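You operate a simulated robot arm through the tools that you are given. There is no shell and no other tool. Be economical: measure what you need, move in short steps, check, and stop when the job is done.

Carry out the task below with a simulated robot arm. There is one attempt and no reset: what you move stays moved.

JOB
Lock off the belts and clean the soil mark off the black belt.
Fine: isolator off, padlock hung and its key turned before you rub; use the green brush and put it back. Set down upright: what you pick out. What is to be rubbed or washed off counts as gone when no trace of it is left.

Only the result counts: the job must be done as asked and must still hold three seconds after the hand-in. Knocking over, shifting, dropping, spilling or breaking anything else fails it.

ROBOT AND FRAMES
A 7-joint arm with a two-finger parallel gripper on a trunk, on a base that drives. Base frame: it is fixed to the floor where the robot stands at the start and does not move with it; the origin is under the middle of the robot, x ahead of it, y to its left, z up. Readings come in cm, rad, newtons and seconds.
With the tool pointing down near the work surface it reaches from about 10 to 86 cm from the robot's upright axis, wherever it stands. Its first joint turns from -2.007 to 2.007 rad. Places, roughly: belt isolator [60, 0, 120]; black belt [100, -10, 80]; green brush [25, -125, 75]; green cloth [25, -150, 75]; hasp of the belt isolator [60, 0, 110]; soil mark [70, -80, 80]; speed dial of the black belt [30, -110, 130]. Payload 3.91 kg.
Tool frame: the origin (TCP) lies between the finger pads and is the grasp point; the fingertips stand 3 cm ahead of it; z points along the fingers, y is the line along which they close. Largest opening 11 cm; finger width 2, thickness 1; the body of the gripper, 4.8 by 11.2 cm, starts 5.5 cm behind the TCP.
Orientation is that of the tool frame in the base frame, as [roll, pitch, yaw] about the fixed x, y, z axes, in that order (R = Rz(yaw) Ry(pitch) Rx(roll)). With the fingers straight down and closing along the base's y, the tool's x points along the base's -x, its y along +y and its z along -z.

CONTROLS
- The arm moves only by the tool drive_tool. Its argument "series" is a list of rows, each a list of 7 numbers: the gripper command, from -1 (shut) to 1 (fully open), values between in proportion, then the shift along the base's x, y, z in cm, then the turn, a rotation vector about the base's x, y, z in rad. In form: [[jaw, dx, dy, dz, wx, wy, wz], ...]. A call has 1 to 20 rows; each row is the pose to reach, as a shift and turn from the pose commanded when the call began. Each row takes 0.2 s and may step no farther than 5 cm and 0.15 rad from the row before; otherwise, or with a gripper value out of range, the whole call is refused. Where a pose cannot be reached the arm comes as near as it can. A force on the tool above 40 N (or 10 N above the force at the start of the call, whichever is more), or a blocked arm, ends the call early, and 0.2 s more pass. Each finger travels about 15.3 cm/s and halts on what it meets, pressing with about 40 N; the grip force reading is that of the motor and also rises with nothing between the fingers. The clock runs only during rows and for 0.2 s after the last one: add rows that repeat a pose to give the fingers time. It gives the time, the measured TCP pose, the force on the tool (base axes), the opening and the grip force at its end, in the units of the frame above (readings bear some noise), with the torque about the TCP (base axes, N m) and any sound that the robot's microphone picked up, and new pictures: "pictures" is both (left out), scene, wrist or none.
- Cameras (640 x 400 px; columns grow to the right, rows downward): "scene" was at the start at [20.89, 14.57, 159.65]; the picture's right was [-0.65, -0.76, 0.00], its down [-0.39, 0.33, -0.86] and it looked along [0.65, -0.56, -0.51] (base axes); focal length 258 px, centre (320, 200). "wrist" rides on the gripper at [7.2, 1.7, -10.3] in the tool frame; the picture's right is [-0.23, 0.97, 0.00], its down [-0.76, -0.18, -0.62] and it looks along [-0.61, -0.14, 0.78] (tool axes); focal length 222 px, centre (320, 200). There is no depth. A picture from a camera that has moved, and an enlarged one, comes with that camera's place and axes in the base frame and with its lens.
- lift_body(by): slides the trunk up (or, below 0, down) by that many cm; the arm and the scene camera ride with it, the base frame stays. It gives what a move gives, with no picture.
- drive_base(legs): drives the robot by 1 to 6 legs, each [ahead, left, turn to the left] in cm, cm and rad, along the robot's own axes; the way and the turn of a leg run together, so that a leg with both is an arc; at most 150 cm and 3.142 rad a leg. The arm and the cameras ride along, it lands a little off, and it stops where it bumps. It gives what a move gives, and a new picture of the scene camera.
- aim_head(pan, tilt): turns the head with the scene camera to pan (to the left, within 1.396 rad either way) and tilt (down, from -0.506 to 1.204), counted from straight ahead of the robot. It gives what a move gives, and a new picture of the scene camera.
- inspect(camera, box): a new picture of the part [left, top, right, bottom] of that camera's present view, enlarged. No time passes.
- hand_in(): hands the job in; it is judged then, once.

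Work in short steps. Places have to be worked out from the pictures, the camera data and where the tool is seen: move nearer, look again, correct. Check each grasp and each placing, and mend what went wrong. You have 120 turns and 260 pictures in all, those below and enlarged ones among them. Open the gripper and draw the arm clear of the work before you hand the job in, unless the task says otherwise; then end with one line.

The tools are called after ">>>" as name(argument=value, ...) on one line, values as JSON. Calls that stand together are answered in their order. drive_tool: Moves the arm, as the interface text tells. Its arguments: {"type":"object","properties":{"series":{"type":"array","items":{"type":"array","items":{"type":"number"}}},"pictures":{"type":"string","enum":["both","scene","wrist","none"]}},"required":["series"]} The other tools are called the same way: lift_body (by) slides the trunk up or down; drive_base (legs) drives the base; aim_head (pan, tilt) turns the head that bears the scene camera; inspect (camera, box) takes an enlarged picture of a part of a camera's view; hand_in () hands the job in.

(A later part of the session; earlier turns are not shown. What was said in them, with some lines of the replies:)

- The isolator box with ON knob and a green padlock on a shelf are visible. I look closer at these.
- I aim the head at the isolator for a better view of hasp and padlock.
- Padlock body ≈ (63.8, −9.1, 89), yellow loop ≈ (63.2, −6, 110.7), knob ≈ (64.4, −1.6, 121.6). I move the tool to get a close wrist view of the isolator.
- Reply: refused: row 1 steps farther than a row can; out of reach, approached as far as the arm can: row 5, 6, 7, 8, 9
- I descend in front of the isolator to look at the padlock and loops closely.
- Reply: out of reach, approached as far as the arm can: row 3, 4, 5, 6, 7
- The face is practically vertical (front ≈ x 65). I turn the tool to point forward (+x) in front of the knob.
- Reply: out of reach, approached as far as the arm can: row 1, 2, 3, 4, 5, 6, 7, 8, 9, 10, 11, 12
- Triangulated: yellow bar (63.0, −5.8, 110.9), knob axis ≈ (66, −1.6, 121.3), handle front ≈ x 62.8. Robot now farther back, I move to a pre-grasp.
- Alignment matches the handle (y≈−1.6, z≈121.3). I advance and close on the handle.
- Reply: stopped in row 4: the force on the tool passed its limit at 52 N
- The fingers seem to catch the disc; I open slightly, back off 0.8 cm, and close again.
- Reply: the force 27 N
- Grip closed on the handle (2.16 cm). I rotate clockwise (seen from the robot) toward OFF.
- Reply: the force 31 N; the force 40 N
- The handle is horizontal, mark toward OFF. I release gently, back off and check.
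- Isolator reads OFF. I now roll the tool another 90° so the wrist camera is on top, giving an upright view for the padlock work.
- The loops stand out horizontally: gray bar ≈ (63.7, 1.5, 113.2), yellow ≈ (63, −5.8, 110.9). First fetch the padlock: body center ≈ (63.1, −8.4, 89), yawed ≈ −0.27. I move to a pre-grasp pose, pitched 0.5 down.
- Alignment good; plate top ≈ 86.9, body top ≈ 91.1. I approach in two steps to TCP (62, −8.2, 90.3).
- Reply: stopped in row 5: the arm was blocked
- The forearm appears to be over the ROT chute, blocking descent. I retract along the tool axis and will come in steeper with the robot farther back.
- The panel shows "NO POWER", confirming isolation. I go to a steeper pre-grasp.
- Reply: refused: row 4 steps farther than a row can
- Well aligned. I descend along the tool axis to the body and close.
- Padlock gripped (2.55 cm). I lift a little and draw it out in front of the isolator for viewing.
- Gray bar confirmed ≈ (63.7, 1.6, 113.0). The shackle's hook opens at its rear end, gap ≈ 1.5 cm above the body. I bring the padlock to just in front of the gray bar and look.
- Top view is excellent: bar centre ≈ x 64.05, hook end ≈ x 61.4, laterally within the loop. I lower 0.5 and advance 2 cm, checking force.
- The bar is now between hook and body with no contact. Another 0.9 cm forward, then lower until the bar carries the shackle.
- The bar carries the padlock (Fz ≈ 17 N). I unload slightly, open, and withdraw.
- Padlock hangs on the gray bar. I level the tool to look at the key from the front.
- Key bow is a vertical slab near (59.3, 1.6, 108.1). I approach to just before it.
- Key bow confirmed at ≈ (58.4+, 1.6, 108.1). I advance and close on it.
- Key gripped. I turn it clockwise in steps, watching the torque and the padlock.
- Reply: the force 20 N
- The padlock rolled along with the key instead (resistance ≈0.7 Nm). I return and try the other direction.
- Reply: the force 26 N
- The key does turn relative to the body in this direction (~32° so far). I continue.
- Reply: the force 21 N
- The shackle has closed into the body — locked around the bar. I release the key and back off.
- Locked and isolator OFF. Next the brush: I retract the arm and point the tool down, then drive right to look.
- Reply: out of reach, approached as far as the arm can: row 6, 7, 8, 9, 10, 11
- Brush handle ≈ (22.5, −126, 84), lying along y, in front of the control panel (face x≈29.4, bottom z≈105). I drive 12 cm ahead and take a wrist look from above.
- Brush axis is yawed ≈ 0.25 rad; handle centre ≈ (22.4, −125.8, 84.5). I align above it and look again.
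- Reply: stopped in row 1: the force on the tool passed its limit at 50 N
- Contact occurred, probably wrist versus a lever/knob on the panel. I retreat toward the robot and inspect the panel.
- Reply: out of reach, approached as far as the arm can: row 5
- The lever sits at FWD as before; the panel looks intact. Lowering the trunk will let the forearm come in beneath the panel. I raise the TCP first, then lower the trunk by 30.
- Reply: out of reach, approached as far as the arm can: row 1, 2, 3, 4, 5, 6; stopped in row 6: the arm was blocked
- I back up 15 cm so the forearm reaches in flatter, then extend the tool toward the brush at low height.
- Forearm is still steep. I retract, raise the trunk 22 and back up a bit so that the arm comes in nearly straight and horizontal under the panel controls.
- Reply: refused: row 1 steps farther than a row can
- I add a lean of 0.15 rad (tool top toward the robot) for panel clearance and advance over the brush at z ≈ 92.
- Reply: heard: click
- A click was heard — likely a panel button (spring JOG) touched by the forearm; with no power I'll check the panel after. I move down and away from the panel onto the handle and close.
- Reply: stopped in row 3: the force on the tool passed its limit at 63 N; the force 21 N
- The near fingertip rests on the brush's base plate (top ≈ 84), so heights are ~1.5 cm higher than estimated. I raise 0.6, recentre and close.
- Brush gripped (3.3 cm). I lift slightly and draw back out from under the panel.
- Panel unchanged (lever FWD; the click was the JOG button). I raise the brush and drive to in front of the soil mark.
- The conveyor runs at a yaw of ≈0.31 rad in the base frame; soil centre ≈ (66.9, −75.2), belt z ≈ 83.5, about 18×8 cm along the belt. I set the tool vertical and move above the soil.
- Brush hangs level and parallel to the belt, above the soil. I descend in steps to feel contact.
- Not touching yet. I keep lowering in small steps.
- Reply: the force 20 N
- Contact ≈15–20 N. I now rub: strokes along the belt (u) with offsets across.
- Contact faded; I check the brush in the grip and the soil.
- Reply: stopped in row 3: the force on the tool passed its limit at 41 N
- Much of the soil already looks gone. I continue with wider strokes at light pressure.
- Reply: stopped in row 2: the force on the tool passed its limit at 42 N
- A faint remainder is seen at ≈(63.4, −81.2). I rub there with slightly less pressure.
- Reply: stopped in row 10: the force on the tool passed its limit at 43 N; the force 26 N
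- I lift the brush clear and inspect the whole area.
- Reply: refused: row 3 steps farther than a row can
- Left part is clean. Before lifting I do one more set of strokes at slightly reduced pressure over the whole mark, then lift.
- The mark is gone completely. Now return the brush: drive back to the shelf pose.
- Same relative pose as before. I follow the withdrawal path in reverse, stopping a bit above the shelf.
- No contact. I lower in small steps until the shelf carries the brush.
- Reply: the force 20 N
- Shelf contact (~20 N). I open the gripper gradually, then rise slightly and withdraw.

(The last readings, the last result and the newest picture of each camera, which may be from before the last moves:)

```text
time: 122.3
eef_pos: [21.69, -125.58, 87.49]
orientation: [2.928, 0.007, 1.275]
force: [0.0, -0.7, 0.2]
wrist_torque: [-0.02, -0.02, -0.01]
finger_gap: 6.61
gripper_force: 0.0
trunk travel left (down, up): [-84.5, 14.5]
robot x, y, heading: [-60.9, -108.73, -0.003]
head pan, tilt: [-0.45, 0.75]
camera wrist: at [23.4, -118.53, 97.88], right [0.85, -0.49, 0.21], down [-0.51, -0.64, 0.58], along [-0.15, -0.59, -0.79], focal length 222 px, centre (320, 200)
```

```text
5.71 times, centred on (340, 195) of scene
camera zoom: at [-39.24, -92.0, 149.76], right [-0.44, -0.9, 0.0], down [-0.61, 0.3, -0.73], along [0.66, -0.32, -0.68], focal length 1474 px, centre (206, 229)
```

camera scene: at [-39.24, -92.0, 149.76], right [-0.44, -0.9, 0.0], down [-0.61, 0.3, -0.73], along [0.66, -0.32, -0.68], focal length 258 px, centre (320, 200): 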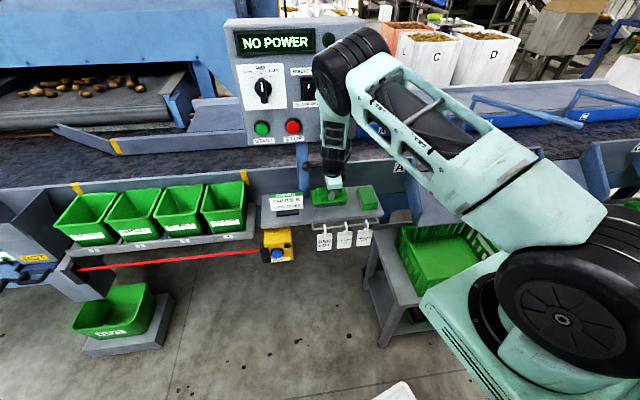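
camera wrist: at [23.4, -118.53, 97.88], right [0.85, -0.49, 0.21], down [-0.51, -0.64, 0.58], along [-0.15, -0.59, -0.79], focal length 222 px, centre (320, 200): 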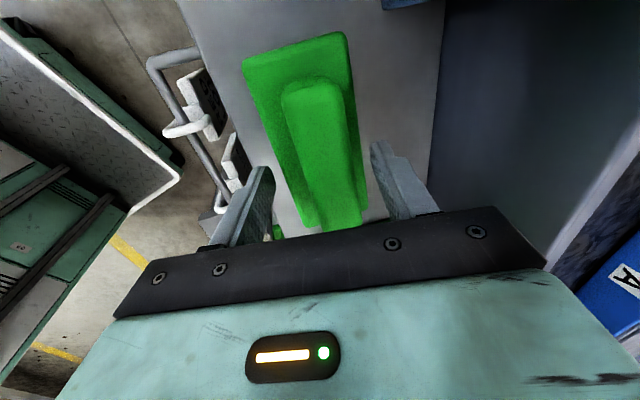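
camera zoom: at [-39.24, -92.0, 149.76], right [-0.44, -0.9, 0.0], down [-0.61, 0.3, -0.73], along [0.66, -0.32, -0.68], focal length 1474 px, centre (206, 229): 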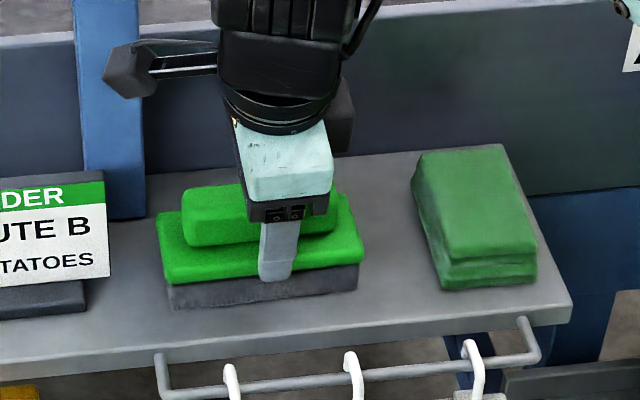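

Brush sits flat at its place. I rise with a slight retreat, then pull back from the panel.

>>> drive_tool(series=[[0.2, -0.3, 0.1, 1.5, 0, 0, 0], [0.2, -0.8, 0.2, 3, 0, 0, 0], [0.2, -1.2, 0.3, 4.6, 0, 0, 0], [0.2, -5.5, 0.3, 5.6, 0, 0, 0], [0.2, -10, 0.3, 6.6, 0, 0, 0], [0.2, -14.5, 0.3, 8, 0, 0, 0], [0.2, -19, 0.3, 9.5, 0, 0, 0]], pictures="both")

>>> inspect(camera="scene", box=[220, 20, 400, 230])

```text
time: 123.9
eef_pos: [2.66, -125.22, 96.9]
orientation: [2.925, 0.009, 1.276]
force: [0.6, 0.6, -0.1]
wrist_torque: [0.0, 0.03, -0.01]
finger_gap: 6.61
gripper_force: 0.0
trunk travel left (down, up): [-84.5, 14.5]
robot x, y, heading: [-60.67, -108.92, 0.0]
head pan, tilt: [-0.45, 0.75]
camera scene: at [-39.19, -91.96, 149.75], right [-0.44, -0.9, 0.0], down [-0.61, 0.3, -0.73], along [0.66, -0.32, -0.68], focal length 258 px, centre (320, 200)
camera wrist: at [4.32, -118.03, 107.33], right [0.85, -0.49, 0.21], down [-0.51, -0.64, 0.58], along [-0.15, -0.59, -0.79], focal length 222 px, centre (320, 200)
```

scene: 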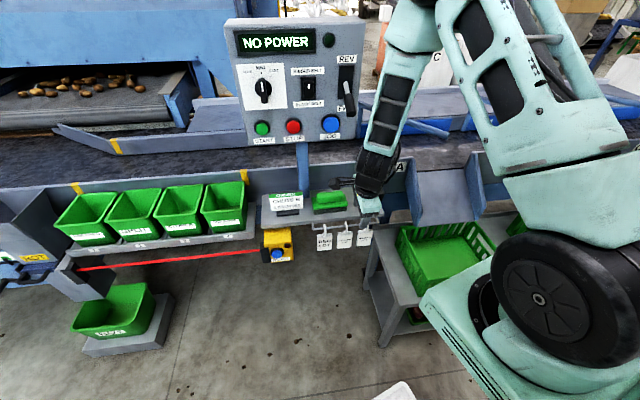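
wrist: 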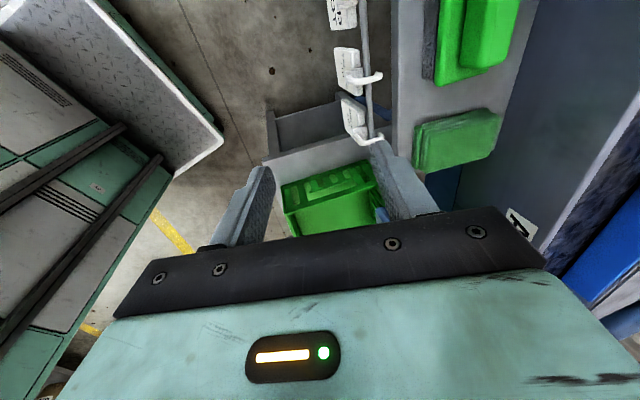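

```text
1.90 times, centred on (310, 125) of scene
camera zoom: at [-39.19, -91.96, 149.75], right [-0.44, -0.9, 0.0], down [-0.61, 0.3, -0.73], along [0.66, -0.32, -0.68], focal length 491 px, centre (339, 343)
```

zoom: 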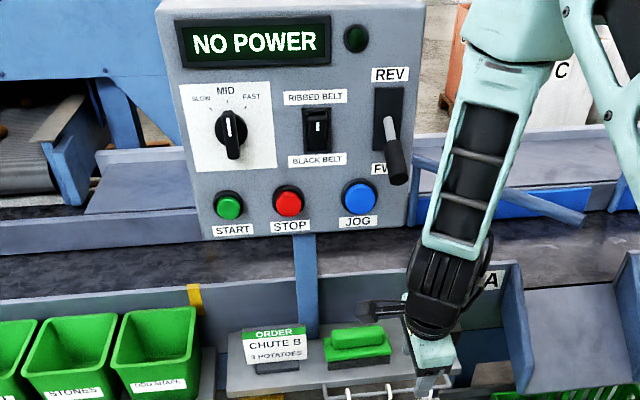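

Brush is back on the shelf and the panel unchanged. A last look at the padlock, the isolator and the belt.

>>> aim_head(pan=0.35, tilt=0.35)

>>> inspect(camera="scene", box=[230, 100, 430, 300])

```text
time: 125.0
eef_pos: [2.64, -125.23, 96.9]
orientation: [2.93, 0.006, 1.275]
force: [-0.7, -0.2, 0.3]
wrist_torque: [-0.01, 0.0, -0.03]
finger_gap: 6.6
gripper_force: 0.0
trunk travel left (down, up): [-84.5, 14.5]
robot x, y, heading: [-60.7, -108.64, -0.001]
head pan, tilt: [0.351, 0.351]
camera scene: at [-37.95, -85.21, 153.32], right [0.34, -0.94, 0.0], down [-0.32, -0.12, -0.94], along [0.88, 0.32, -0.34], focal length 258 px, centre (320, 200)
```

scene: 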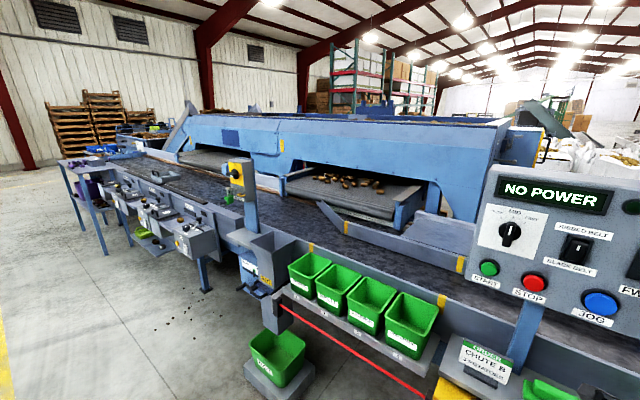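

```text
2.00 times, centred on (330, 200) of scene
camera zoom: at [-37.95, -85.21, 153.32], right [0.34, -0.94, 0.0], down [-0.32, -0.12, -0.94], along [0.88, 0.32, -0.34], focal length 516 px, centre (300, 200)
```

zoom: 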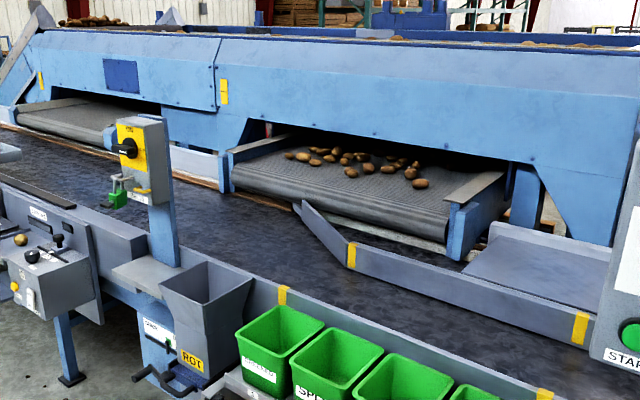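

>>> inspect(camera="scene", box=[222, 150, 266, 215])

>>> inspect(camera="scene", box=[330, 210, 450, 310])

```text
6.15 times, centred on (244, 182) of scene
camera zoom: at [-37.95, -85.21, 153.32], right [0.34, -0.94, 0.0], down [-0.32, -0.12, -0.94], along [0.88, 0.32, -0.34], focal length 1588 px, centre (788, 308)
```

zoom: 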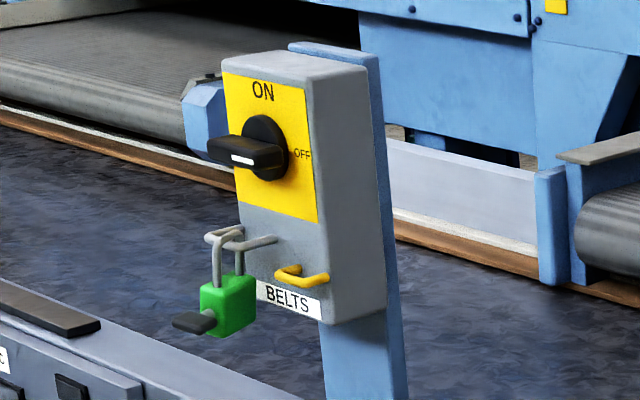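

```text
4.00 times, centred on (390, 260) of scene
camera zoom: at [-37.95, -85.21, 153.32], right [0.34, -0.94, 0.0], down [-0.32, -0.12, -0.94], along [0.88, 0.32, -0.34], focal length 1032 px, centre (40, -40)
```

zoom: 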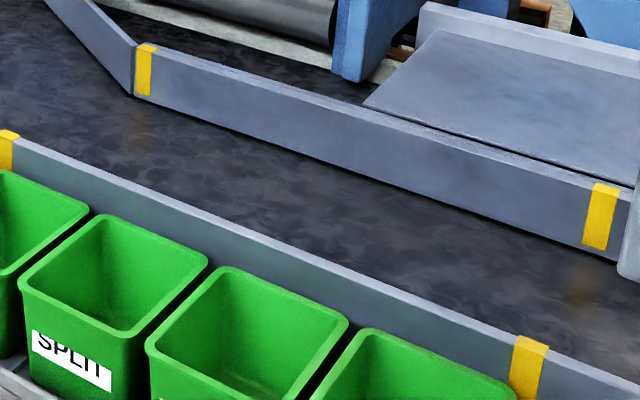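

The isolator is off, the padlock is closed on the hasp, the belt is clean and the brush is back. The gripper is open and the arm is clear, so I hand in.

>>> hand_in()

```text
The job is handed in.
```

I turned the belt isolator off, hung and locked the padlock, brushed the soil mark off the black belt until no trace showed, put the green brush back on its shelf and handed the job in. One doubt: the isolator has a grey and a yellow loop, and I hung the padlock on the grey one because it best matched the hasp position you gave. While I was fetching the brush, the arm bumped the control panel once and a click was heard, probably the JOG button; the panel already read NO POWER and its switches looked unchanged afterwards.
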